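You operate a simulated robot arm through the tools that you are given. There is no shell and no other tool. Be economical: measure what you need, move in short steps, check, and stop when the job is done.

You are at the controls of a simulated robot arm. One attempt, no reset.

## Task
Run the dotted mug over half full at the drum tap.
Fine: move the pitcher off the drip grid to the stand top, mug back where it stood, tap shut, nothing spilt.
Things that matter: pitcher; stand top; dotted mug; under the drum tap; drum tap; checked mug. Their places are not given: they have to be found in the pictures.

The check looks at the end state, three seconds after you hand in, the way a careful person would. Anything else that was tipped, shoved, dropped, spilled or broken makes it a failure.

## Robot
A 6-joint arm with a two-finger parallel gripper, fixed in place. Base frame: the origin is at the foot of the arm, x ahead of it, y to its left, z up. Lengths are in m, angles in degrees, forces in N, time in s.
With the tool pointing down near the work surface it reaches from about 0.28 to 0.74 m from the base axis. Its first joint turns from -66.0 to 66.0 degrees. Payload 2.45 kg.
The TCP is the grasp point between the finger pads, 0.024 m short of the fingertips. In the tool frame z runs along the fingers and y along their closing line. The gripper opens to 0.068 m. The fingers are 0.017 m wide and 0.01 m thick; the gripper's body (0.04 by 0.07 m) begins 0.041 m behind the TCP.
Orientation is that of the tool frame in the base frame, as [roll, pitch, yaw] about the fixed x, y, z axes, in that order (R = Rz(yaw) Ry(pitch) Rx(roll)). With the fingers straight down and closing along the base's y, the tool's x points along the base's -x, its y along +y and its z along -z.

## Interface
- The arm moves only by the tool servo_tool. Its argument "steps" is a list of rows, each a list of 7 numbers: the finger opening in m, from 0 to 0.068, then the shift along the tool's x, y, z in m, then the turn, a rotation vector about the tool's x, y, z in degrees. In form: [[grip, x, y, z, wx, wy, wz], ...]. A call has 1 to 10 rows; each row shifts and turns the commanded pose from where the row before left it, along the tool's axes as they then stand. Rows are played at 5 a second. More than 0.05 m and 8.6 degrees between two rows, or a gripper value outside its range, and nothing of the call is played. A pose out of reach is approached as far as the arm can. The call stops where the force on the tool passes 50 N (or 10 N more than at its start, if that is more) or the arm is blocked; 0.2 s more then pass. Each finger travels about 0.108 m/s and halts on what it meets, pressing with about 23 N; the grip force reading is that of the motor and also rises with nothing between the fingers. The clock runs only during rows and for 0.2 s after the last one: add rows that do not move to give the fingers time. It gives the time, the measured TCP pose, the force on the tool (base axes), the opening and the grip force at its end, in the units of the frame above (readings bear some noise).
- Cameras (640 x 400 px; columns grow to the right, rows downward): "scene" is fixed at [0.1635, 0.4195, 1.4473]; the picture's right is [-0.74, -0.67, 0.00], its down [-0.48, 0.54, -0.70] and it looks along [0.46, -0.52, -0.72] (base axes); focal length 259 px, centre (320, 200). "wrist" rides on the gripper at [0.084, 0.011, -0.075] in the tool frame; the picture's right is [-0.13, 0.99, 0.00], its down [-0.60, -0.08, -0.79] and it looks along [-0.79, -0.10, 0.61] (tool axes); focal length 251 px, centre (320, 200).
- capture(camera): a new picture of that camera. The clock stands still meanwhile.
- point_at(camera, pixels): for up to 12 pixels [column, row] of the newest picture of that camera ("zoom" is the newest enlarged one), the place [x, y, z] in the base frame of the surface seen there, good to about 0.003 m. The clock stands still meanwhile.
- inspect(camera, box): a new picture of the part [left, top, right, bottom] of that camera's present view, enlarged. The clock stands still meanwhile.
- close_job(): hands the job in; it is judged then, once.

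Work in short steps. Measure before you move; look again where a grasp or a placing could have gone wrong, and mend it. You have 80 turns and 46 pictures in all, those below and enlarged ones among them. Open the gripper and draw the arm clear of the work before you hand the job in, unless the task says otherwise; then end with one line.

The tools are called after "Call:" as a command line: name --pt "numbers of a row" for each row, then --argument value for the rest, lists and objects as JSON in quotes. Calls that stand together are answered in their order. servo_tool: Moves the arm, as the interface text tells. Its arguments: {"type":"object","properties":{"steps":{"type":"array"}},"required":["steps"]} The other tools are called the same way: capture (camera) takes a picture; point_at (camera, pixels) gives the place of the surface under pixels of a picture; inspect (camera, box) takes an enlarged picture of a part of a camera's view; close_job () hands the job in.

At the start:

```text
time: 0.0
tool_pos: [0.3751, 0.221, 1.2096]
tcp_rot: [180.0, 0.1, -179.9]
wrist_force: [0.6, -0.3, 0.1]
width: 0.0684
grasp_force: 0.0
```

scene: 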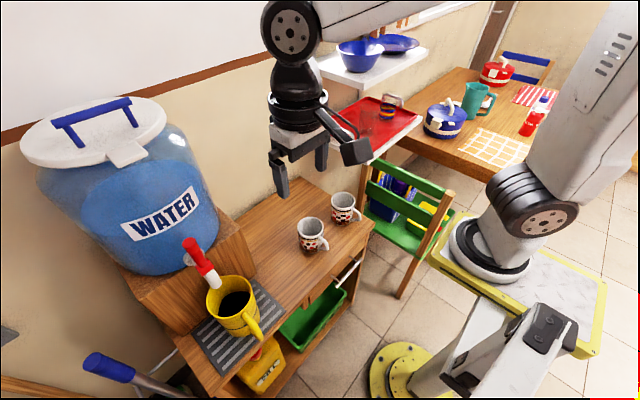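
wrist: 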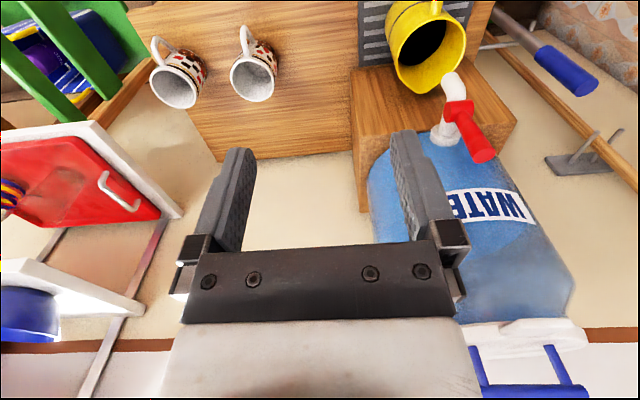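

I see the yellow pitcher near (237,305) on the grid under the tap and two mugs at (310,235) and (343,208). I enlarge both areas to tell them apart.

Call:
inspect --camera "scene" --box '[270, 170, 390, 270]'

Call:
inspect --camera "scene" --box '[140, 220, 320, 390]'

```text
4.00 times, centred on (330, 220) of scene
```

zoom: 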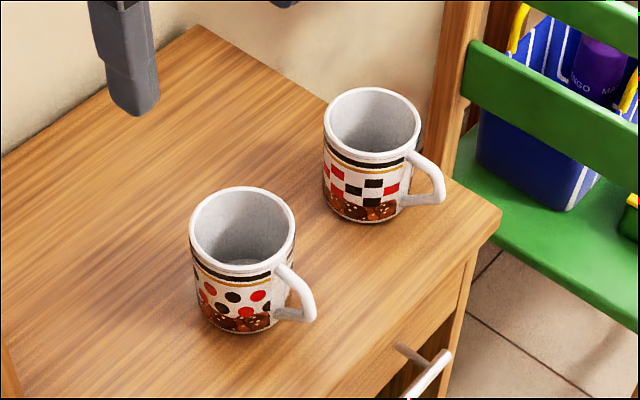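

```text
2.35 times, centred on (230, 305) of scene
```

zoom: 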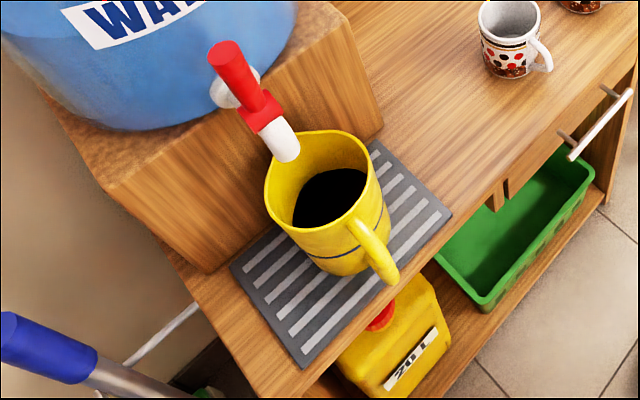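

The dotted mug is the nearer one, and the checked one sits by the chair. I measure the pitcher rim and handle, tap, grid and mug points.

Call:
point_at --camera "zoom" --pixels '[[268, 180], [318, 226], [378, 175], [335, 133], [358, 228], [378, 262], [391, 277], [287, 155], [262, 118], [230, 62], [232, 268], [305, 362]]'

Call:
point_at --camera "scene" --pixels '[[298, 228], [311, 218], [322, 228], [310, 237], [327, 243], [327, 249], [331, 204], [343, 193], [354, 203], [359, 216], [270, 230], [340, 250]]'

```text
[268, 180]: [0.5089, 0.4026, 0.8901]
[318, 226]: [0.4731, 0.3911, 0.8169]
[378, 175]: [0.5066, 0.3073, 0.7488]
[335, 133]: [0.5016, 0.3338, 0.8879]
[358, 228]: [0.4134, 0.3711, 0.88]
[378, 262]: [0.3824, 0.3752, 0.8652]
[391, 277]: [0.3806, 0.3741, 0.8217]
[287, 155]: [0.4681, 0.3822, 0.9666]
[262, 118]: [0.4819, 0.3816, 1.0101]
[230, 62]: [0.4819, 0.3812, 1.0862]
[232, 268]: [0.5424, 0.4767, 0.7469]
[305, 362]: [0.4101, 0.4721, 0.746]
```

```text
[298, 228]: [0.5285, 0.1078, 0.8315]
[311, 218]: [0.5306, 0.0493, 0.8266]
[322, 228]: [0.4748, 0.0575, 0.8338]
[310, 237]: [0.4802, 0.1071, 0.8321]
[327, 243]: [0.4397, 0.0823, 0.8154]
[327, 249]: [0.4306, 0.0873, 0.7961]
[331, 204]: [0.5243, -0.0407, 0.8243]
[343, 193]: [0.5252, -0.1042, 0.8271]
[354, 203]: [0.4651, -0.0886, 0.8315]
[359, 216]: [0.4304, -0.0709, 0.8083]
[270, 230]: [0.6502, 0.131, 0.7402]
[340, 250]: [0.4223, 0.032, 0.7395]
```

The pitcher is wider than the gripper, with its handle toward -x at about (0.38, 0.374). The dotted mug is at about (0.50, 0.08). I look closely at the tap and the liquid before moving.

Call:
inspect --camera "scene" --box '[170, 225, 270, 345]'

Call:
inspect --camera "wrist" --box '[350, 0, 530, 170]'

```text
3.33 times, centred on (220, 285) of scene
```

zoom: 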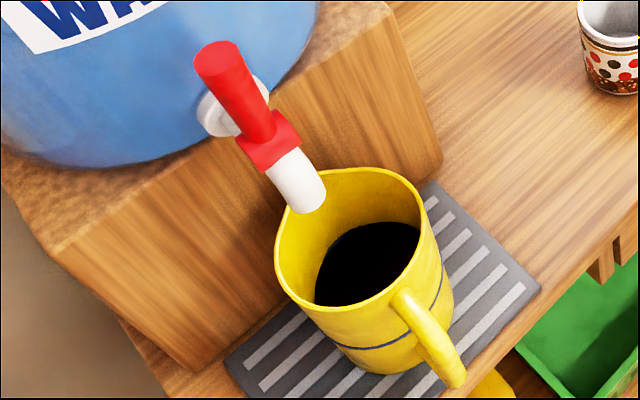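

```text
2.35 times, centred on (440, 85) of wrist
```

zoom: 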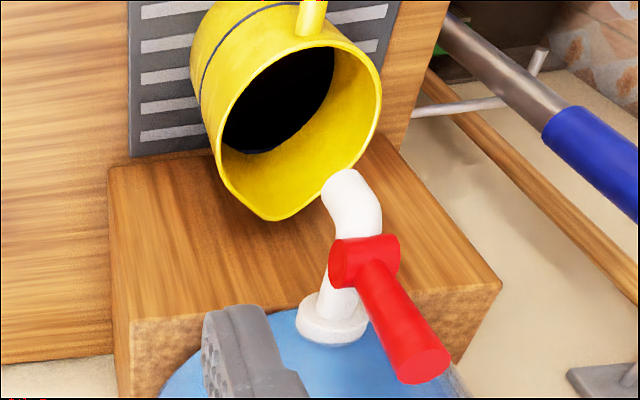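

The tap has a red collar with an upright lever. I measure the liquid level, handle and lever in this enlarged wrist view.

Call:
point_at --camera "zoom" --pixels '[[280, 110], [275, 210], [222, 130], [378, 100], [310, 20], [345, 180], [340, 260], [395, 250], [375, 270], [425, 365], [340, 295], [330, 325]]'

```text
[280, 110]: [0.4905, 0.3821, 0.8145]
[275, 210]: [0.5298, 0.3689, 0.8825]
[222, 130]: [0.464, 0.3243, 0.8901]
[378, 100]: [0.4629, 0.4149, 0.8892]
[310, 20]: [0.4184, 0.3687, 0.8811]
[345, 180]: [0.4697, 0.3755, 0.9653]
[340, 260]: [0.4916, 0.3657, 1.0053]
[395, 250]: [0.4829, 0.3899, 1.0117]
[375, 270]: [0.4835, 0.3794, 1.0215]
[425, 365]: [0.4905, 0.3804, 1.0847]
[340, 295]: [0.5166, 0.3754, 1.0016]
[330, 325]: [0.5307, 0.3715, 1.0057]
```

Pitcher centre is about (0.47, 0.37), rim 0.89, liquid 0.815, with the tap spout bottom near z 0.96. I move to above the handle at about (0.385, 0.372, 0.96), staying in front of the tap.

Call:
servo_tool --pt "0.068 0 0.03 0.02 0 0 0" --pt "0.068 0 0.03 0.02 0 0 0" --pt "0.068 0 0.03 0.03 0 0 0" --pt "0.068 0 0.03 0.03 0 0 0" --pt "0.068 -0.005 0.031 0.03 0 0 0" --pt "0.068 -0.003 0 0.04 0 0 0" --pt "0.068 0 0 0.04 0 0 0" --pt "0.068 0 0 0.03 0 0 0" --pt "0.068 0 0 0 0 0 0"

Call:
capture --camera "wrist"

Call:
inspect --camera "scene" --box '[170, 225, 290, 345]'

```text
time: 2.0
tool_pos: [0.3817, 0.37, 0.9703]
tcp_rot: [180.0, 0.0, -180.0]
wrist_force: [-0.1, -0.1, -0.1]
width: 0.0682
grasp_force: 0.0
```

```text
39 pictures are left
```

wrist: 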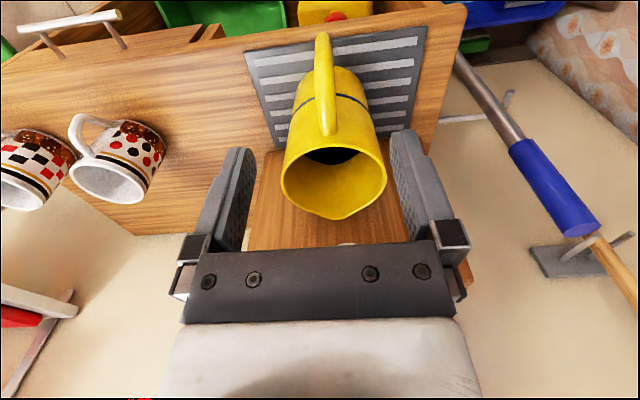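

```text
3.33 times, centred on (230, 285) of scene
```

zoom: 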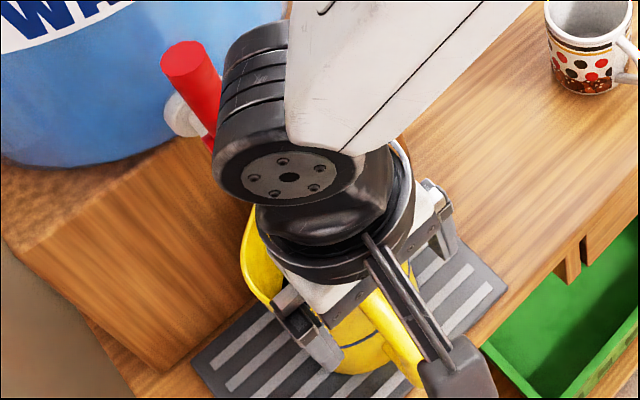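

The handle sits in the middle between the fingers (column 325, rows 35–130). I measure the handle, and the wrist links beside the lever for clearance.

Call:
point_at --camera "zoom" --pixels '[[222, 160], [225, 110], [235, 60], [260, 30], [190, 60], [208, 140]]'

Call:
point_at --camera "wrist" --pixels '[[316, 60], [332, 60], [324, 38], [324, 80], [327, 110], [327, 130], [280, 180], [388, 180], [338, 218]]'

```text
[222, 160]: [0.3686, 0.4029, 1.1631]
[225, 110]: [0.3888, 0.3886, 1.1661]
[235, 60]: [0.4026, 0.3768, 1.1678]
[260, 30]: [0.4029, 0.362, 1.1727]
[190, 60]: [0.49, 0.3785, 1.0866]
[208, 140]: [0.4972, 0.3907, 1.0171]
```

```text
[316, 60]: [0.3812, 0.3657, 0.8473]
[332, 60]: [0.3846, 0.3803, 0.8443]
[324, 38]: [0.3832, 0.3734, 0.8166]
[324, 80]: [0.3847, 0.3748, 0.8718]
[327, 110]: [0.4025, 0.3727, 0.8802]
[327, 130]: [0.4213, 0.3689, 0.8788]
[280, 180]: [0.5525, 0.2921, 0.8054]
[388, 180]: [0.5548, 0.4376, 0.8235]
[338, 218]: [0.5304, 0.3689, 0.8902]
```

Clearance to the lever is about 8 cm. The handle bar is at x≈0.388, y≈0.373, so I descend to TCP z≈0.85 and close.

Call:
servo_tool --pt "0.068 -0.007 0.003 0.03 0 0 0" --pt "0.068 0 0 0.03 0 0 0" --pt "0.068 0 0 0.03 0 0 0" --pt "0.068 0 0 0.03 0 0 0" --pt "0.068 0 0 0 0 0 0"

Call:
servo_tool --pt "0.04 0 0 0 0 0 0" --pt "0.025 0 0 0 0 0 0" --pt "0.01 0 0 0 0 0 0" --pt "0.0 0 0 0 0 0 0" --pt "0.0 0 0 0 0 0 0"

Call:
capture --camera "wrist"

```text
time: 3.2
tool_pos: [0.3909, 0.3739, 0.8511]
tcp_rot: [179.9, 0.1, -179.8]
wrist_force: [-2.3, -0.9, 7.4]
width: 0.0678
grasp_force: 0.1
```

```text
time: 4.4
tool_pos: [0.3908, 0.374, 0.8499]
tcp_rot: [179.9, 0.1, -180.0]
wrist_force: [0.4, 1.3, 7.6]
width: 0.0149
grasp_force: 23.2
```

```text
37 pictures are left
```

wrist: 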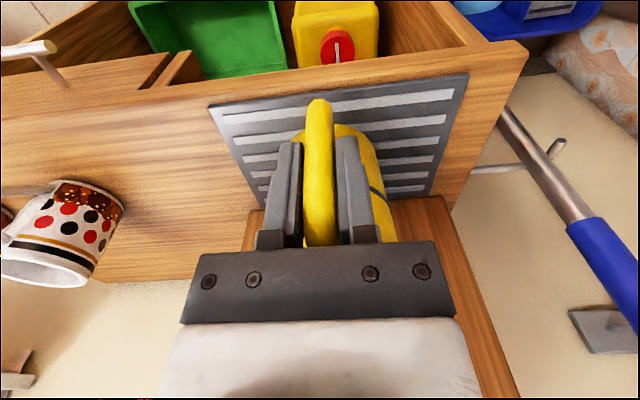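

The handle is held at width 0.015. I lift slowly by 12 mm and check for sagging.

Call:
servo_tool --pt "0.0 0 0 -0.003 0 0 0" --pt "0.0 0 0 -0.003 0 0 0" --pt "0.0 0 0 -0.003 0 0 0" --pt "0.0 0 0 -0.004 0 0 0" --pt "0.0 0 0 0 0 0 0"

Call:
inspect --camera "scene" --box '[170, 225, 290, 345]'

Call:
capture --camera "wrist"

```text
time: 5.6
tool_pos: [0.3905, 0.3741, 0.8631]
tcp_rot: [180.0, 0.0, 180.0]
wrist_force: [0.2, -0.6, -2.0]
width: 0.0149
grasp_force: 22.8
```

```text
3.33 times, centred on (230, 285) of scene
```

zoom: 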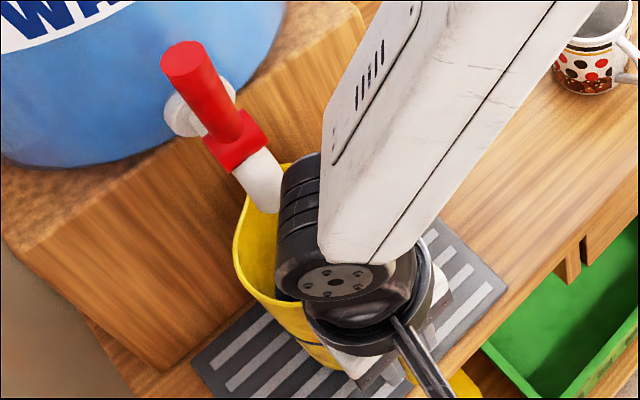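

```text
35 pictures are left
```

wrist: 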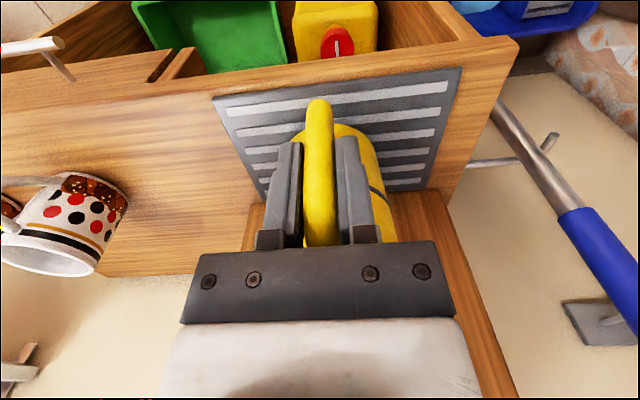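

The pitcher looks unmoved relative to the fingers, but the force reads only -2 N. I lift 10 mm more to see whether it is truly clear.

Call:
servo_tool --pt "0.0 0 0 -0.004 0 0 0" --pt "0.0 0 0 -0.004 0 0 0" --pt "0.0 0 0 -0.004 0 0 0" --pt "0.0 0 0 0 0 0 0"

Call:
capture --camera "wrist"

```text
time: 6.6
tool_pos: [0.3913, 0.3745, 0.8753]
tcp_rot: [180.0, -0.1, -180.0]
wrist_force: [-0.1, 0.7, -2.6]
width: 0.0146
grasp_force: 23.0
```

```text
34 pictures are left
```

wrist: 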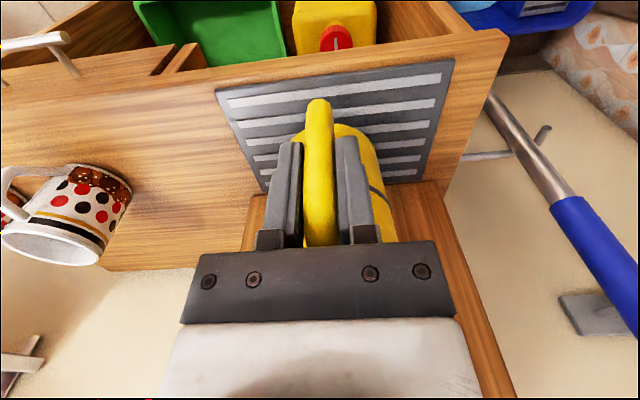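

It hangs clear and steady, about 2.5 N. I measure the grid's near edge and the stand's front edge, and the mug, to pick the set-down spot.

Call:
point_at --camera "wrist" --pixels '[[219, 92], [255, 175], [222, 86], [120, 90], [150, 200], [245, 215], [200, 255], [112, 240], [60, 240]]'

```text
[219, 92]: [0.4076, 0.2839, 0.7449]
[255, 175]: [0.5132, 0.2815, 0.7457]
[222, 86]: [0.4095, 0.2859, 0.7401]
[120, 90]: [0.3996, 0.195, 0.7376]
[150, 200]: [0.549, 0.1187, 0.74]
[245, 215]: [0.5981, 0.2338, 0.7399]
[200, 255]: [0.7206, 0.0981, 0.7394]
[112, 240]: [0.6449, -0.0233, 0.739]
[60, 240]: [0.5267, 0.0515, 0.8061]
```

The grid ends at y≈0.282 and the stand top spans x≈0.40–0.72. I slide the pitcher out along -y to y≈0.197, then on to x+0.10, gently.

Call:
servo_tool --pt "0.0 0 -0.005 0 0 0 0" --pt "0.0 0 -0.012 0 0 0 0" --pt "0.0 0 -0.02 0 0 0 0" --pt "0.0 0 -0.025 0 0 0 0" --pt "0.0 0 -0.03 0 0 0 0" --pt "0.0 0 -0.03 0 0 0 0" --pt "0.0 0 -0.025 0 0 0 0" --pt "0.0 0 -0.018 0 0 0 0" --pt "0.0 0 -0.009 0 0 0 0" --pt "0.0 0 -0.003 0 0 0 0"

Call:
servo_tool --pt "0.0 -0.005 0 0 0 0 0" --pt "0.0 -0.012 0 0 0 0 0" --pt "0.0 -0.02 0 0 0 0 0" --pt "0.0 -0.022 0 0 0 0 0" --pt "0.0 -0.02 0 0 0 0 0" --pt "0.0 -0.012 0 0 0 0 0" --pt "0.0 -0.006 0 0 0 0 0" --pt "0.0 0 0 0 0 0 0"

Call:
capture --camera "scene"

Call:
capture --camera "wrist"

```text
time: 8.8
tool_pos: [0.3903, 0.1973, 0.8745]
tcp_rot: [-179.9, 0.0, -179.9]
wrist_force: [-0.8, -0.4, -1.8]
width: 0.0146
grasp_force: 22.8
```

```text
time: 10.6
tool_pos: [0.4878, 0.1973, 0.8751]
tcp_rot: [179.9, 0.0, -180.0]
wrist_force: [0.3, 0.6, -1.6]
width: 0.0147
grasp_force: 23.0
```

```text
33 pictures are left
```

scene: 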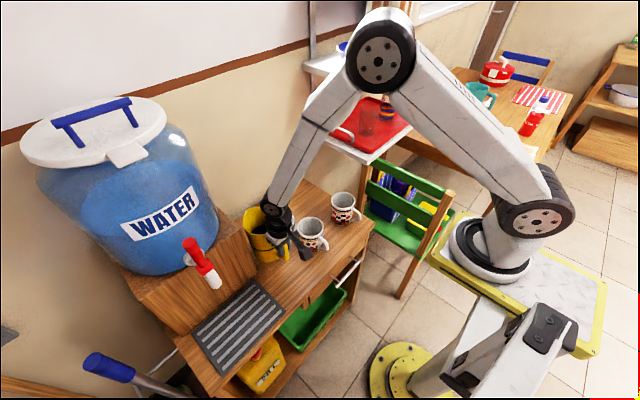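

```text
32 pictures are left
```

wrist: 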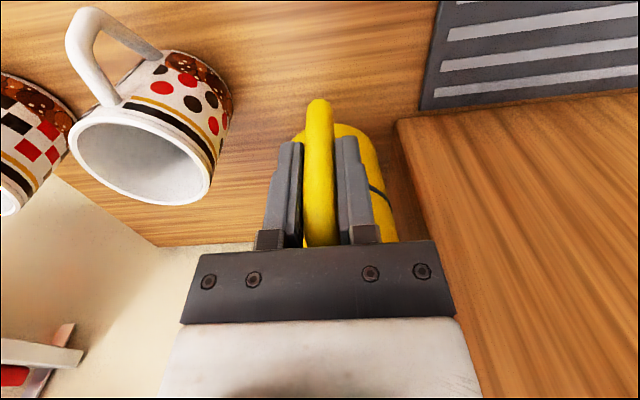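

The pitcher is held over the free area; I check the gap to the drum's block (edge at column ~398) and to the mug before lowering.

Call:
point_at --camera "wrist" --pixels '[[400, 124], [402, 150], [408, 200], [388, 220], [395, 150], [225, 130], [205, 190]]'

```text
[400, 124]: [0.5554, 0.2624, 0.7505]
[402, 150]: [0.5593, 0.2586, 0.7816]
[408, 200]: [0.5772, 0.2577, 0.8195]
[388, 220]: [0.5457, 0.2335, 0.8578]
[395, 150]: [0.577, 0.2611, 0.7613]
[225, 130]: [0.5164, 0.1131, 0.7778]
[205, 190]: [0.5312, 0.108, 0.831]
```

Gaps are about 1.5 cm to the block and 4 cm to the mug. I lower about 31 mm until the contact force shows.

Call:
servo_tool --pt "0.0 0 0 0.008 0 0 0" --pt "0.0 0 0 0.008 0 0 0" --pt "0.0 0 0 0.006 0 0 0" --pt "0.0 0 0 0.004 0 0 0" --pt "0.0 0 0 0.003 0 0 0" --pt "0.0 0 0 0.002 0 0 0" --pt "0.0 0 0 0 0 0 0"

```text
time: 12.2
tool_pos: [0.4883, 0.1982, 0.8451]
tcp_rot: [-180.0, 0.1, 180.0]
wrist_force: [-2.0, -2.7, 8.1]
width: 0.0148
grasp_force: 22.5
```

Contact (8 N up) at z 0.845: it stands. I open the fingers slowly and draw straight up.

Call:
servo_tool --pt "0.02 0 0 0 0 0 0" --pt "0.035 0 0 0 0 0 0" --pt "0.05 0 0 0 0 0 0" --pt "0.05 0 0 0 0 0 0" --pt "0.05 0 0 -0.02 0 0 0" --pt "0.05 0 0 -0.03 0 0 0" --pt "0.05 0 0 -0.04 0 0 0" --pt "0.05 0 0 -0.04 0 0 0" --pt "0.05 0 0 0 0 0 0"

Call:
servo_tool --pt "0.05 0.02 -0.03 0 0 0 0" --pt "0.05 0.02 -0.04 0 0 0 0" --pt "0.05 0.015 -0.04 0 0 0 0" --pt "0.05 0 0 0 0 0 0"

Call:
capture --camera "wrist"

Call:
capture --camera "scene"

```text
time: 14.2
tool_pos: [0.4863, 0.1995, 0.9749]
tcp_rot: [180.0, -0.1, -180.0]
wrist_force: [-0.8, 0.1, -0.9]
width: 0.05
grasp_force: 0.2
```

```text
time: 15.2
tool_pos: [0.4325, 0.0885, 0.9758]
tcp_rot: [-179.9, 0.1, -179.9]
wrist_force: [-0.5, -0.3, 0.1]
width: 0.0501
grasp_force: 0.0
```

```text
31 pictures are left
```

wrist: 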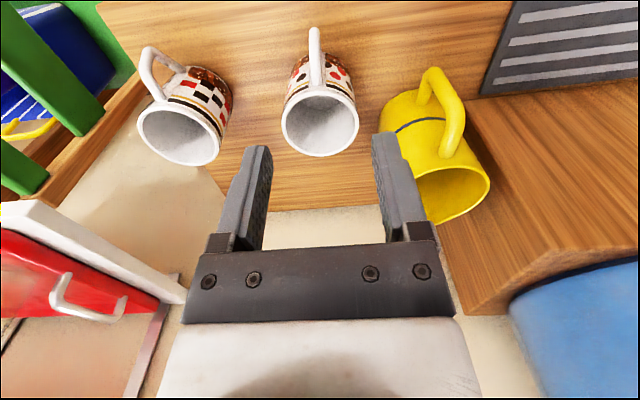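

```text
30 pictures are left
```

scene: 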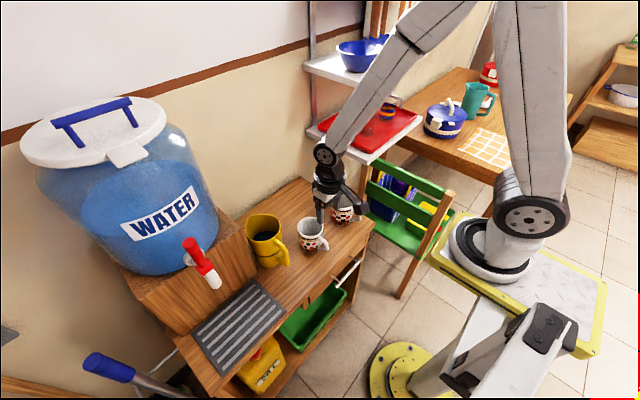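

The pitcher stands upright on the stand top. Next I measure the dotted mug's handle (wrist view column ~315, rows 30–85) and rim.

Call:
inspect --camera "wrist" --box '[260, 15, 380, 165]'

Call:
point_at --camera "wrist" --pixels '[[315, 32], [310, 50], [319, 50], [315, 65], [316, 80], [282, 118], [358, 122], [320, 155], [320, 92], [320, 120]]'

```text
2.67 times, centred on (320, 90) of wrist
```

zoom: 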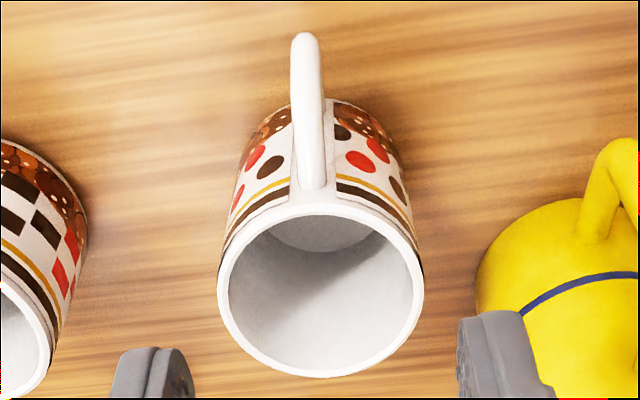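

```text
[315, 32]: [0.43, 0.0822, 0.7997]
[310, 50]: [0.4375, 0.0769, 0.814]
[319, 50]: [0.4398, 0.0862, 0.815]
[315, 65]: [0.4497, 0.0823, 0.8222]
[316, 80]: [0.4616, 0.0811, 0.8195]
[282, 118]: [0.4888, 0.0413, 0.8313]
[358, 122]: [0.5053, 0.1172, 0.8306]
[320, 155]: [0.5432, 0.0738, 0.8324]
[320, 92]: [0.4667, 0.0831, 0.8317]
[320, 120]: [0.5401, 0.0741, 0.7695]
```

Dotted mug: centre (0.505, 0.079), rim 0.832, handle bar at x≈0.434, y≈0.0815, z 0.76–0.82. I descend over the handle to TCP (0.436, 0.0815, 0.797).

Call:
servo_tool --pt "0.05 -0.004 -0.007 0.03 0 0 0" --pt "0.05 0 0 0.04 0 0 0" --pt "0.05 0 0 0.04 0 0 0" --pt "0.05 0 0 0.03 0 0 0" --pt "0.05 0 0 0.02 0 0 0" --pt "0.05 0 0 0.018 0 0 0" --pt "0.05 0 0 0 0 0 0"

Call:
capture --camera "wrist"

```text
time: 16.8
tool_pos: [0.4379, 0.0811, 0.7983]
tcp_rot: [-180.0, 0.0, -180.0]
wrist_force: [0.9, -0.3, -0.5]
width: 0.0501
grasp_force: 0.1
```

```text
28 pictures are left
```

wrist: 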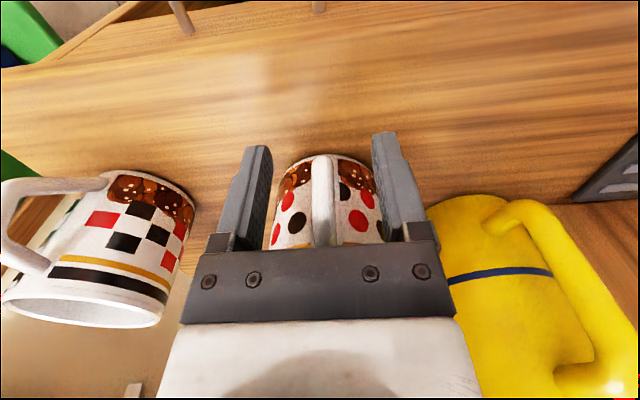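

The handle (column ~322) is centred between the fingers, with no contact. I close on it.

Call:
servo_tool --pt "0.035 0 0 0 0 0 0" --pt "0.022 0 0 0 0 0 0" --pt "0.012 0 0 0 0 0 0" --pt "0.0 0 0 0 0 0 0" --pt "0.0 0 0 0 0 0 0"

Call:
servo_tool --pt "0.0 0 0 -0.004 0 0 0" --pt "0.0 0 0 -0.008 0 0 0" --pt "0.0 0 0 -0.008 0 0 0" --pt "0.0 0 0 0 0 0 0"

Call:
capture --camera "wrist"

```text
time: 18.0
tool_pos: [0.4373, 0.0821, 0.7977]
tcp_rot: [180.0, -0.1, 180.0]
wrist_force: [0.4, -1.1, 1.1]
width: 0.0104
grasp_force: 23.2
```

```text
time: 19.0
tool_pos: [0.4368, 0.0806, 0.8165]
tcp_rot: [-179.9, -0.1, -180.0]
wrist_force: [0.3, -1.5, -2.6]
width: 0.0104
grasp_force: 23.1
```

```text
27 pictures are left
```

wrist: 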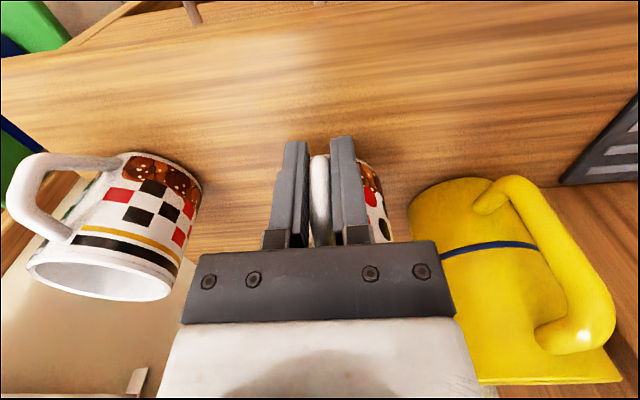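

The mug is lifted cleanly (about -2.5 N). I draw it back toward me past the pitcher's front, and look at the spout end in an enlarged scene view.

Call:
servo_tool --pt "0.0 0.01 0 -0.004 0 0 0" --pt "0.0 0.02 0 -0.004 0 0 0" --pt "0.0 0.025 0 0 0 0 0" --pt "0.0 0.02 0 0 0 0 0" --pt "0.0 0.005 0 0 0 0 0" --pt "0.0 0 0 0 0 0 0"

Call:
inspect --camera "scene" --box '[170, 225, 250, 300]'

```text
time: 20.4
tool_pos: [0.3564, 0.0814, 0.8238]
tcp_rot: [180.0, 0.0, -180.0]
wrist_force: [0.2, -0.4, -2.7]
width: 0.0102
grasp_force: 23.0
```

```text
5.33 times, centred on (210, 262) of scene
```

zoom: 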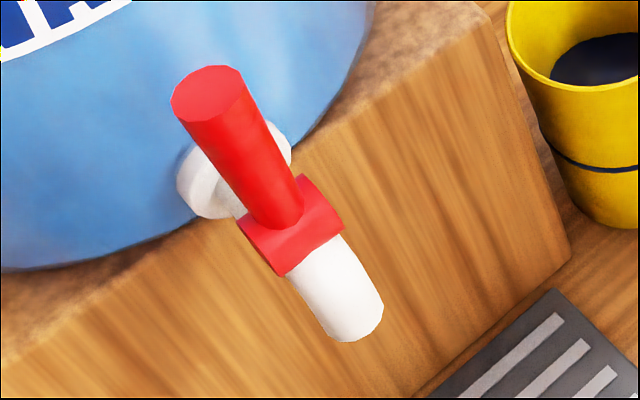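

The collar's axis runs along y, so the lever should tip toward or away from the drum. I measure the spout's end and the lever.

Call:
point_at --camera "zoom" --pixels '[[320, 325], [345, 340], [375, 325], [383, 300], [340, 290], [205, 95], [175, 115], [240, 75], [260, 180], [265, 250], [320, 195]]'

```text
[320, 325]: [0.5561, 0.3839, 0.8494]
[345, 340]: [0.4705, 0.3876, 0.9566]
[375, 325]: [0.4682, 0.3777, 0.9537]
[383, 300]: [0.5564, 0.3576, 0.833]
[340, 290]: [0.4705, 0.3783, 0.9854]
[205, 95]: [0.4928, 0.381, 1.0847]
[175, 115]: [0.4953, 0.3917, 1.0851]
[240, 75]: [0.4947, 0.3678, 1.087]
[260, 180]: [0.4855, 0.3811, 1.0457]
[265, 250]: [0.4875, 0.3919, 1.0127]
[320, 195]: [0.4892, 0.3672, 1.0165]
```

Spout centre is about (0.48, 0.38), bottom 0.953. I carry the mug in +y at x 0.356, in front of the pitcher's handle, toward TCP (0.412, 0.383).

Call:
servo_tool --pt "0.0 0 0.015 0 0 0 0" --pt "0.0 0 0.03 0 0 0 0" --pt "0.0 0 0.035 0 0 0 0" --pt "0.0 0 0.04 0 0 0 0" --pt "0.0 0 0.04 0 0 0 0" --pt "0.0 0 0.04 0 0 0 0" --pt "0.0 0 0.04 0 0 0 0" --pt "0.0 0 0.035 0 0 0 0" --pt "0.0 0 0.02 0 0 0 0" --pt "0.0 0 0.0066 0 0 0 0"

Call:
servo_tool --pt "0.0 -0.01 0 0 0 0 0" --pt "0.0 -0.02 0 0 0 0 0" --pt "0.0 -0.018 0 0 0 0 0" --pt "0.0 -0.008 0 0 0 0 0" --pt "0.0 0 0 0 0 0 0"

Call:
inspect --camera "scene" --box '[160, 220, 320, 350]'

Call:
capture --camera "wrist"

```text
time: 22.6
tool_pos: [0.3565, 0.3825, 0.8243]
tcp_rot: [179.9, 0.0, -180.0]
wrist_force: [-0.7, 0.3, -2.2]
width: 0.0102
grasp_force: 23.7
```

```text
time: 23.8
tool_pos: [0.4132, 0.3839, 0.8237]
tcp_rot: [180.0, 0.0, -179.8]
wrist_force: [0.7, 0.1, -2.8]
width: 0.0103
grasp_force: 23.0
```

```text
3.08 times, centred on (240, 285) of scene
```

zoom: 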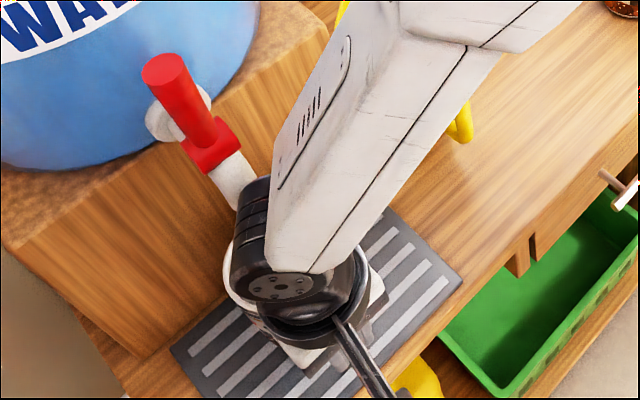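

```text
24 pictures are left
```

wrist: 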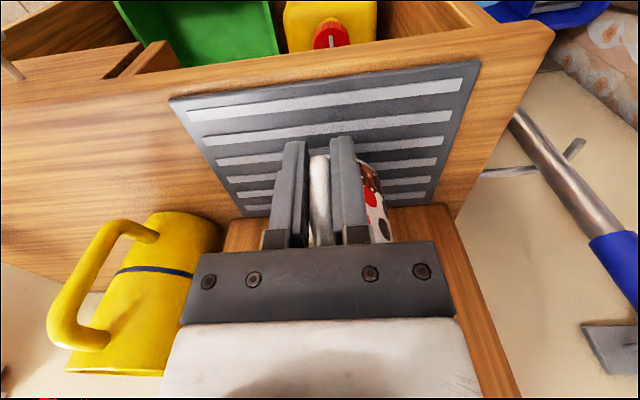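

The mug is over the grid beneath the spout. I lower about 19 mm until contact.

Call:
servo_tool --pt "0.0 0 0 0.006 0 0 0" --pt "0.0 0 0 0.006 0 0 0" --pt "0.0 0 0 0.004 0 0 0" --pt "0.0 0 0 0.002 0 0 0" --pt "0.0 0 0 0.001 0 0 0" --pt "0.0 0 0 0 0 0 0"

```text
time: 25.2
tool_pos: [0.4131, 0.3832, 0.8044]
tcp_rot: [-179.8, 0.0, 180.0]
wrist_force: [-0.3, -0.2, -2.4]
width: 0.0103
grasp_force: 23.4
```

Still -2.4 N, so no contact yet; I go down in 1 mm steps.

Call:
servo_tool --pt "0.0 0 0 0.001 0 0 0" --pt "0.0 0 0 0.001 0 0 0" --pt "0.0 0 0 0 0 0 0"

```text
time: 26.0
tool_pos: [0.412, 0.3826, 0.8028]
tcp_rot: [179.9, 0.1, -179.9]
wrist_force: [-1.6, -2.1, 6.6]
width: 0.0103
grasp_force: 22.6
```

Contact at 0.803. I open, rise free of the handle, then draw back in -x to clear the tap.

Call:
servo_tool --pt "0.015 0 0 0 0 0 0" --pt "0.03 0 0 0 0 0 0" --pt "0.045 0 0 0 0 0 0" --pt "0.045 0 0 0 0 0 0" --pt "0.045 0 0 -0.02 0 0 0" --pt "0.045 0 0 -0.03 0 0 0" --pt "0.045 0.01 0 -0.02 0 0 0" --pt "0.045 0.04 0 -0.01 0 0 0" --pt "0.045 0.04 0 0 0 0 0" --pt "0.045 0 0 0 0 0 0"

Call:
servo_tool --pt "0.02 0 0 -0.04 0 0 0" --pt "0.0 0 0 -0.04 0 0 0" --pt "0.0 0 0 -0.04 0 0 0" --pt "0.0 0 0 -0.04 0 0 0" --pt "0.0 0 0 0 0 0 0"

Call:
inspect --camera "scene" --box '[160, 220, 320, 350]'

Call:
capture --camera "wrist"

```text
time: 28.2
tool_pos: [0.3222, 0.3843, 0.8835]
tcp_rot: [179.9, -0.1, 179.9]
wrist_force: [-0.7, -0.1, -0.3]
width: 0.0454
grasp_force: 0.1
```

```text
time: 29.4
tool_pos: [0.3214, 0.3831, 1.0441]
tcp_rot: [180.0, 0.0, -180.0]
wrist_force: [-0.1, 0.7, -0.3]
width: 0.0
grasp_force: 23.0
```

```text
3.08 times, centred on (240, 285) of scene
```

zoom: 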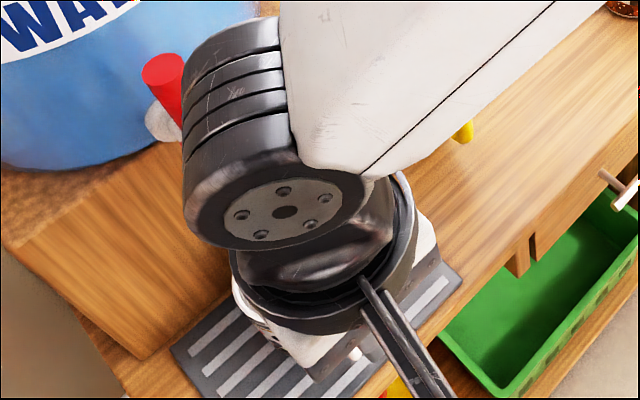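

```text
22 pictures are left
```

wrist: 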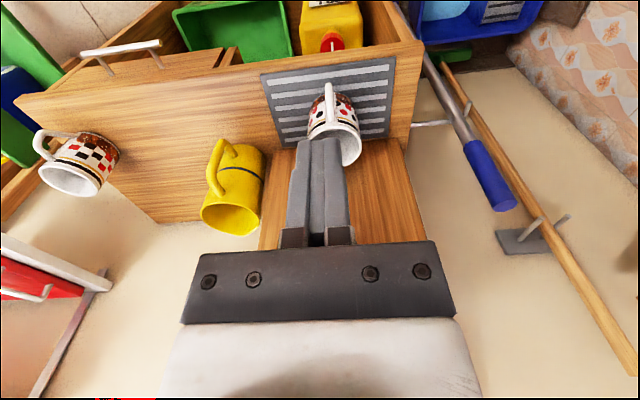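

The mug stands on the grid, upright beneath the spout. Before reaching the lever I measure the drum's surface around it; I plan to come in tilted ~48° so the wrist stays away from the drum.

Call:
servo_tool --pt "0.03 0 0 -0.03 0 -8 0" --pt "0.055 0 0 0 0 -8 0" --pt "0.055 0 0 0 0 -8 0" --pt "0.055 0 0 0 0 -8 0" --pt "0.055 0 0 0 0 -8 0" --pt "0.055 0 0 0 0 -8 0" --pt "0.055 0 0 0 0 0 0"

Call:
capture --camera "wrist"

Call:
capture --camera "scene"

Call:
point_at --camera "scene" --pixels '[[190, 230], [200, 225], [185, 200], [170, 165], [150, 140], [135, 160], [165, 120], [175, 245]]'

```text
time: 31.0
tool_pos: [0.4094, 0.3379, 1.0732]
tcp_rot: [180.0, 48.0, -180.0]
wrist_force: [-0.1, 0.2, -0.3]
width: 0.0549
grasp_force: 0.0
out of reach, approached as far as the arm can: row 2, 3, 4, 5, 6
```

```text
21 pictures are left
```

wrist: 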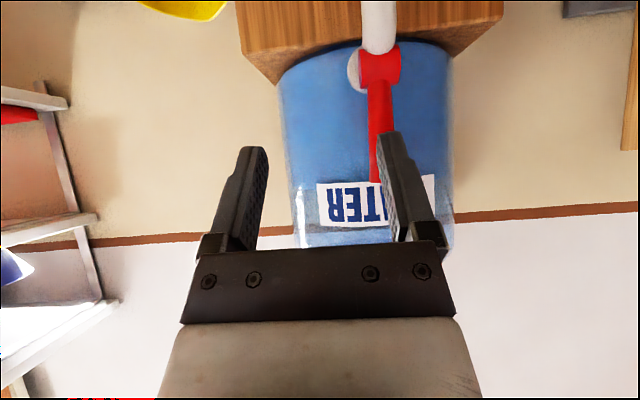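

```text
20 pictures are left
```

scene: 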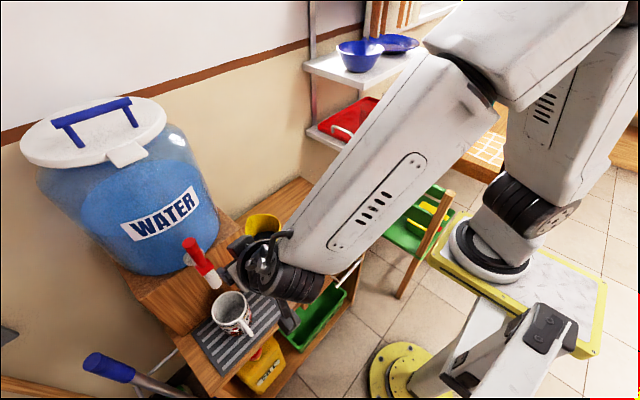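

```text
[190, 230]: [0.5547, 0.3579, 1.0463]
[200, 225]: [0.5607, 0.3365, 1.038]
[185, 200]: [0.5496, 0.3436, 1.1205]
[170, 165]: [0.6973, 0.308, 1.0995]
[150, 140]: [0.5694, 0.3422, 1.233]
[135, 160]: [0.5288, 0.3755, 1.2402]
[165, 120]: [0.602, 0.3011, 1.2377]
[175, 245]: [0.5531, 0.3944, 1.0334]
```

The arm settled tilted 48° at (0.409, 0.338, 1.073); the drum front is x≈0.55, so there is room. I shift +0.042 in y to line up with the lever at y 0.381 and look.

Call:
servo_tool --pt "0.06 0 0.014 0 0 0 0" --pt "0.06 0 0.014 0 0 0 0" --pt "0.06 0 0.014 0 0 0 0" --pt "0.06 0 0 0 0 0 0"

Call:
capture --camera "wrist"

```text
time: 32.0
tool_pos: [0.4266, 0.373, 1.0739]
tcp_rot: [179.9, 48.1, 180.0]
wrist_force: [-0.3, 0.0, 0.2]
width: 0.0598
grasp_force: 0.2
out of reach, approached as far as the arm can: row 1, 2, 3
```

```text
19 pictures are left
```

wrist: 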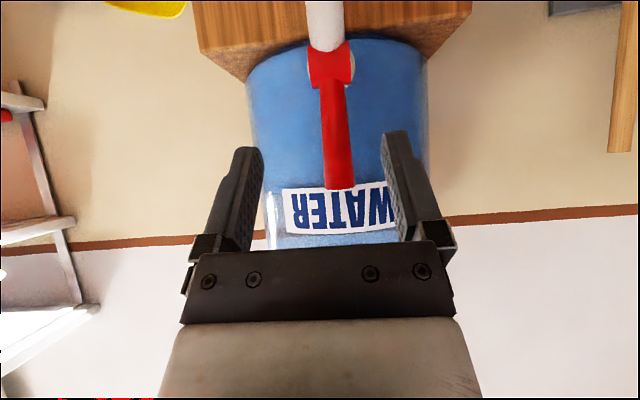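

The lever is centred between the fingers (column ~338). I advance about 0.062 m in +x to straddle its upper part.

Call:
servo_tool --pt "0.06 -0.009 0.004 0.012 0 0 0" --pt "0.06 -0.01 0.004 0.014 0 0 0" --pt "0.06 -0.01 0 0.014 0 0 0" --pt "0.06 -0.0075 0 0.011 0 0 0" --pt "0.06 0 0 0 0 0 0"

Call:
capture --camera "wrist"

Call:
inspect --camera "scene" --box '[160, 200, 320, 350]'

```text
time: 33.2
tool_pos: [0.4888, 0.379, 1.0659]
tcp_rot: [180.0, 48.1, -179.9]
wrist_force: [0.0, 0.6, -0.3]
width: 0.06
grasp_force: 0.1
```

```text
18 pictures are left
```

wrist: 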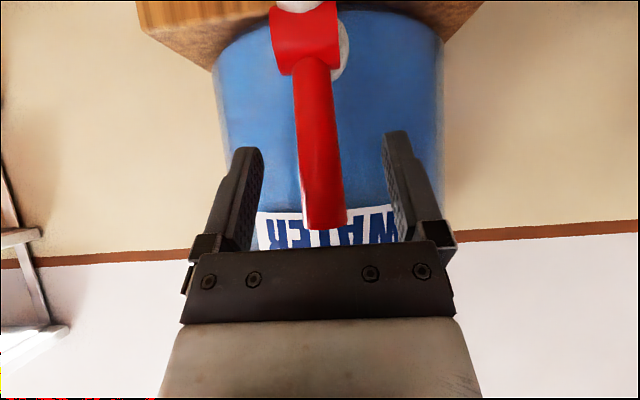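

```text
2.67 times, centred on (240, 275) of scene
```

zoom: 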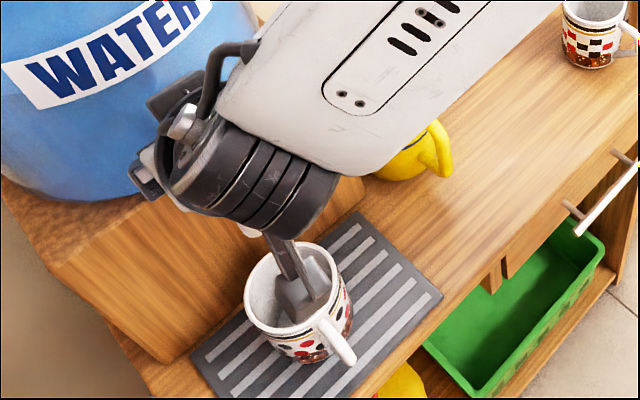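

The lever lies between the fingers with no contact. I close on it.

Call:
servo_tool --pt "0.045 0 0 0 0 0 0" --pt "0.035 0 0 0 0 0 0" --pt "0.025 0 0 0 0 0 0" --pt "0.015 0 0 0 0 0 0" --pt "0.01 0 0 0 0 0 0"

```text
time: 34.4
tool_pos: [0.4884, 0.3796, 1.0655]
tcp_rot: [-180.0, 48.0, -179.9]
wrist_force: [0.0, 0.4, -0.5]
width: 0.0186
grasp_force: 36.9
```

Gripped at width 0.0186. I try a small pull of 12 mm toward me (-x) and read the force.

Call:
servo_tool --pt "0.01 0.0027 0 -0.003 0 0 0" --pt "0.01 0.0027 0 -0.003 0 0 0" --pt "0.01 0.0027 0 -0.003 0 0 0"

Call:
inspect --camera "wrist" --box '[220, 0, 420, 130]'

```text
time: 35.2
tool_pos: [0.4768, 0.3809, 1.0647]
tcp_rot: [-179.9, 48.0, -180.0]
wrist_force: [11.4, -8.8, -4.8]
width: 0.0186
grasp_force: 36.6
```

```text
3.08 times, centred on (320, 65) of wrist
```

zoom: 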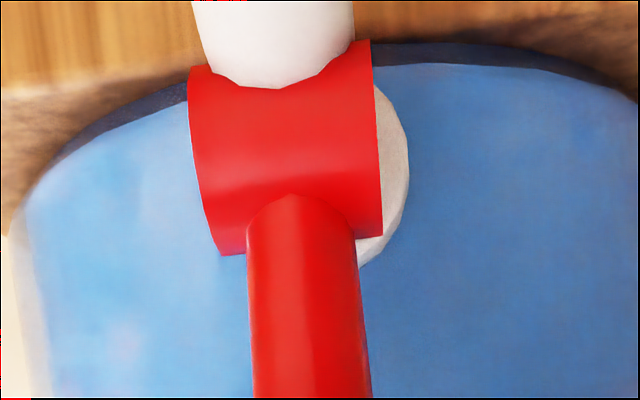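

It followed with 11 N of pull. I check the mug in the scene view for water, and whether the lever turned.

Call:
inspect --camera "scene" --box '[190, 230, 290, 330]'

Call:
point_at --camera "wrist" --pixels '[[310, 80], [315, 110], [322, 150], [326, 200], [330, 225]]'

```text
4.00 times, centred on (240, 280) of scene
```

zoom: 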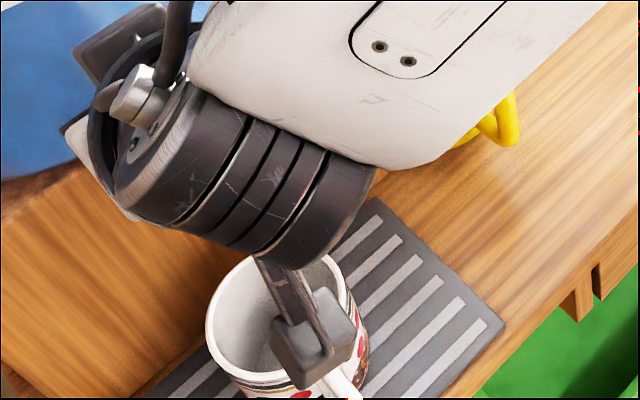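

```text
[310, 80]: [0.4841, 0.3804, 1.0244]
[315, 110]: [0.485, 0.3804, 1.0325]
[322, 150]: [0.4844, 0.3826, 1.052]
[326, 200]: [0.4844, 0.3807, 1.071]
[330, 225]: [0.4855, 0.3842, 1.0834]
```

No water seen yet. I pull 12 mm further along the lever's arc, then take a fresh wrist picture.

Call:
servo_tool --pt "0.01 0.0037 0 -0.0021 0 0 0" --pt "0.01 0.0037 0 -0.0021 0 0 0" --pt "0.01 0.0037 0 -0.0021 0 0 0"

Call:
capture --camera "wrist"

Call:
point_at --camera "wrist" --pixels '[[310, 60], [310, 80], [315, 110], [322, 150], [326, 200], [328, 220]]'

```text
time: 36.0
tool_pos: [0.4649, 0.3804, 1.0635]
tcp_rot: [-180.0, 48.3, 180.0]
wrist_force: [15.1, -11.5, 7.8]
width: 0.0183
grasp_force: 36.1
```

```text
14 pictures are left
```

wrist: 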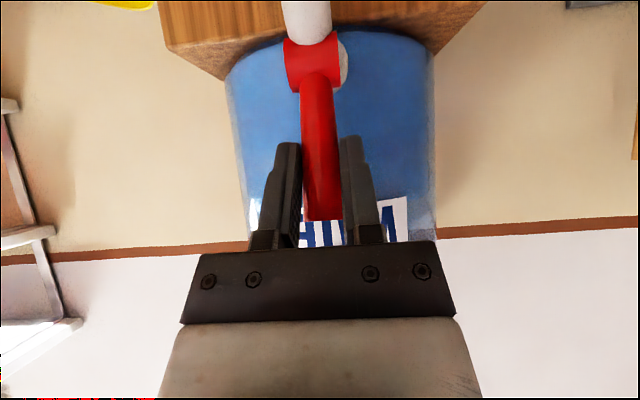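

```text
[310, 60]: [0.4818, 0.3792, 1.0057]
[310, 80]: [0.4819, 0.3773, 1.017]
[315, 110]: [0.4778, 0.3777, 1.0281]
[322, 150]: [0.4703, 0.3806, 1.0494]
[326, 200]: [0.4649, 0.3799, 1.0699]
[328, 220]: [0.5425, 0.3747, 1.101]
```

The lever has tipped about 18° forward, so it pulls open in -x. I continue along the arc and check for flow.

Call:
servo_tool --pt "0.01 0.0052 0 -0.002 0 0 0" --pt "0.01 0.0052 0 -0.002 0 0 0" --pt "0.01 0.0052 0 -0.002 0 0 0" --pt "0.01 0.0052 0 -0.002 0 0 0"

Call:
inspect --camera "scene" --box '[190, 230, 290, 330]'

```text
time: 37.0
tool_pos: [0.4448, 0.383, 1.051]
tcp_rot: [179.8, 47.8, -179.7]
wrist_force: [0.1, -0.7, 0.0]
width: 0.01
grasp_force: 0.0
```

```text
4.00 times, centred on (240, 280) of scene
```

zoom: 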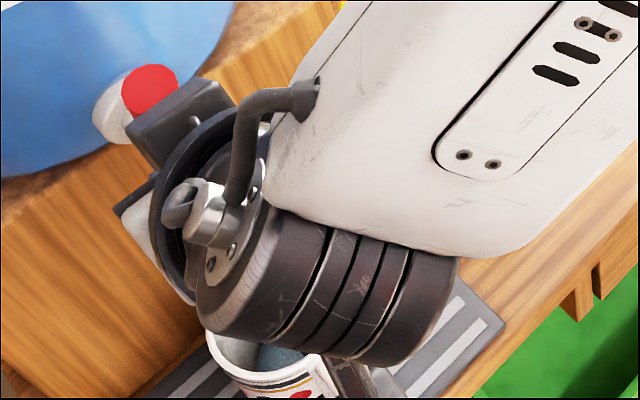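

The fingers slipped off the lever, and the mug shows a bluish patch. I look with the wrist camera for the stream and lever angle.

Call:
capture --camera "wrist"

Call:
point_at --camera "wrist" --pixels '[[320, 40], [325, 60], [328, 80], [330, 110], [332, 140], [320, 15], [333, 165]]'

Call:
point_at --camera "zoom" --pixels '[[285, 360], [235, 360], [275, 350], [310, 363]]'

```text
12 pictures are left
```

wrist: 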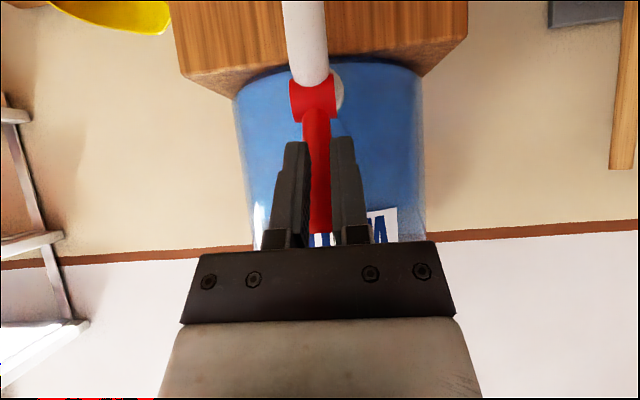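

```text
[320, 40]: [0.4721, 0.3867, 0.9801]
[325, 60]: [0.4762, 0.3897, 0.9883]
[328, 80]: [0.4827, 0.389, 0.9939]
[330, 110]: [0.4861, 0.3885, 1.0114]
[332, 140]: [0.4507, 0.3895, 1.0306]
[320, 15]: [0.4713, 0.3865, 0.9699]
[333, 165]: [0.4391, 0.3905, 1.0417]
```

```text
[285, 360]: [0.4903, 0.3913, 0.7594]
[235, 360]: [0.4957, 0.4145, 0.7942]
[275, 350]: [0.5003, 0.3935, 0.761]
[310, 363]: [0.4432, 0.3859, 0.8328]
```

I sample the lever itself (column ~317) in the same picture to find its angle.

Call:
point_at --camera "wrist" --pixels '[[315, 105], [316, 125], [318, 150], [319, 175], [320, 200], [321, 225]]'

```text
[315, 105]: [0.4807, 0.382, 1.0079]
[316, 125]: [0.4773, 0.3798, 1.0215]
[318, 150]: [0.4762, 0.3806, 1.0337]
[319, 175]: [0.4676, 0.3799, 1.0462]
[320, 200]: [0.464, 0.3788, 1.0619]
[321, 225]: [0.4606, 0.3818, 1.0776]
```

The lever rests about 20° open without springing back. I move aside in -y and up so the scene camera can see whether water runs.

Call:
servo_tool --pt "0.01 0 -0.03 0 0 0 0" --pt "0.01 -0.007 -0.04 -0.007 0 0 0" --pt "0.01 -0.007 -0.04 -0.007 0 0 0"

Call:
inspect --camera "scene" --box '[175, 230, 275, 340]'

Call:
point_at --camera "zoom" --pixels '[[210, 230], [200, 250], [220, 250]]'

```text
time: 37.8
tool_pos: [0.4423, 0.2703, 1.0693]
tcp_rot: [180.0, 48.0, 180.0]
wrist_force: [-0.8, -0.2, -0.6]
width: 0.0101
grasp_force: 0.0
```

```text
3.64 times, centred on (225, 285) of scene
```

zoom: 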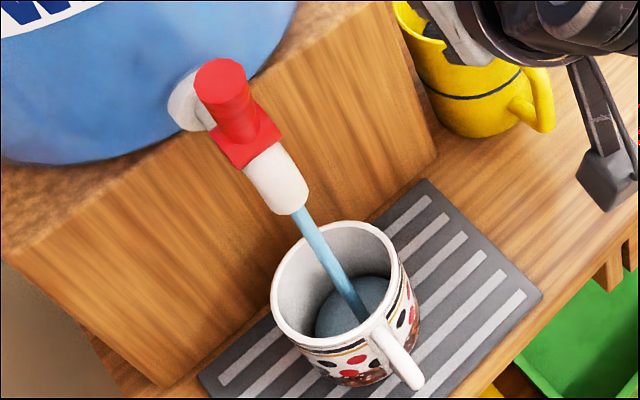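

```text
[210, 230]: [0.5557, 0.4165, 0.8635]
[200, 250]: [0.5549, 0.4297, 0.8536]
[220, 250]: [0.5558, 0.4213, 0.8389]
```

Water is running into the mug. I measure the water surface (left of and behind the stream).

Call:
point_at --camera "zoom" --pixels '[[330, 315], [365, 285], [380, 300], [345, 325]]'

```text
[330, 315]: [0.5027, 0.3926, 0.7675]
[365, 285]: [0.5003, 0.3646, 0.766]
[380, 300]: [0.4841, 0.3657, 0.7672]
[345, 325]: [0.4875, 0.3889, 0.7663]
```

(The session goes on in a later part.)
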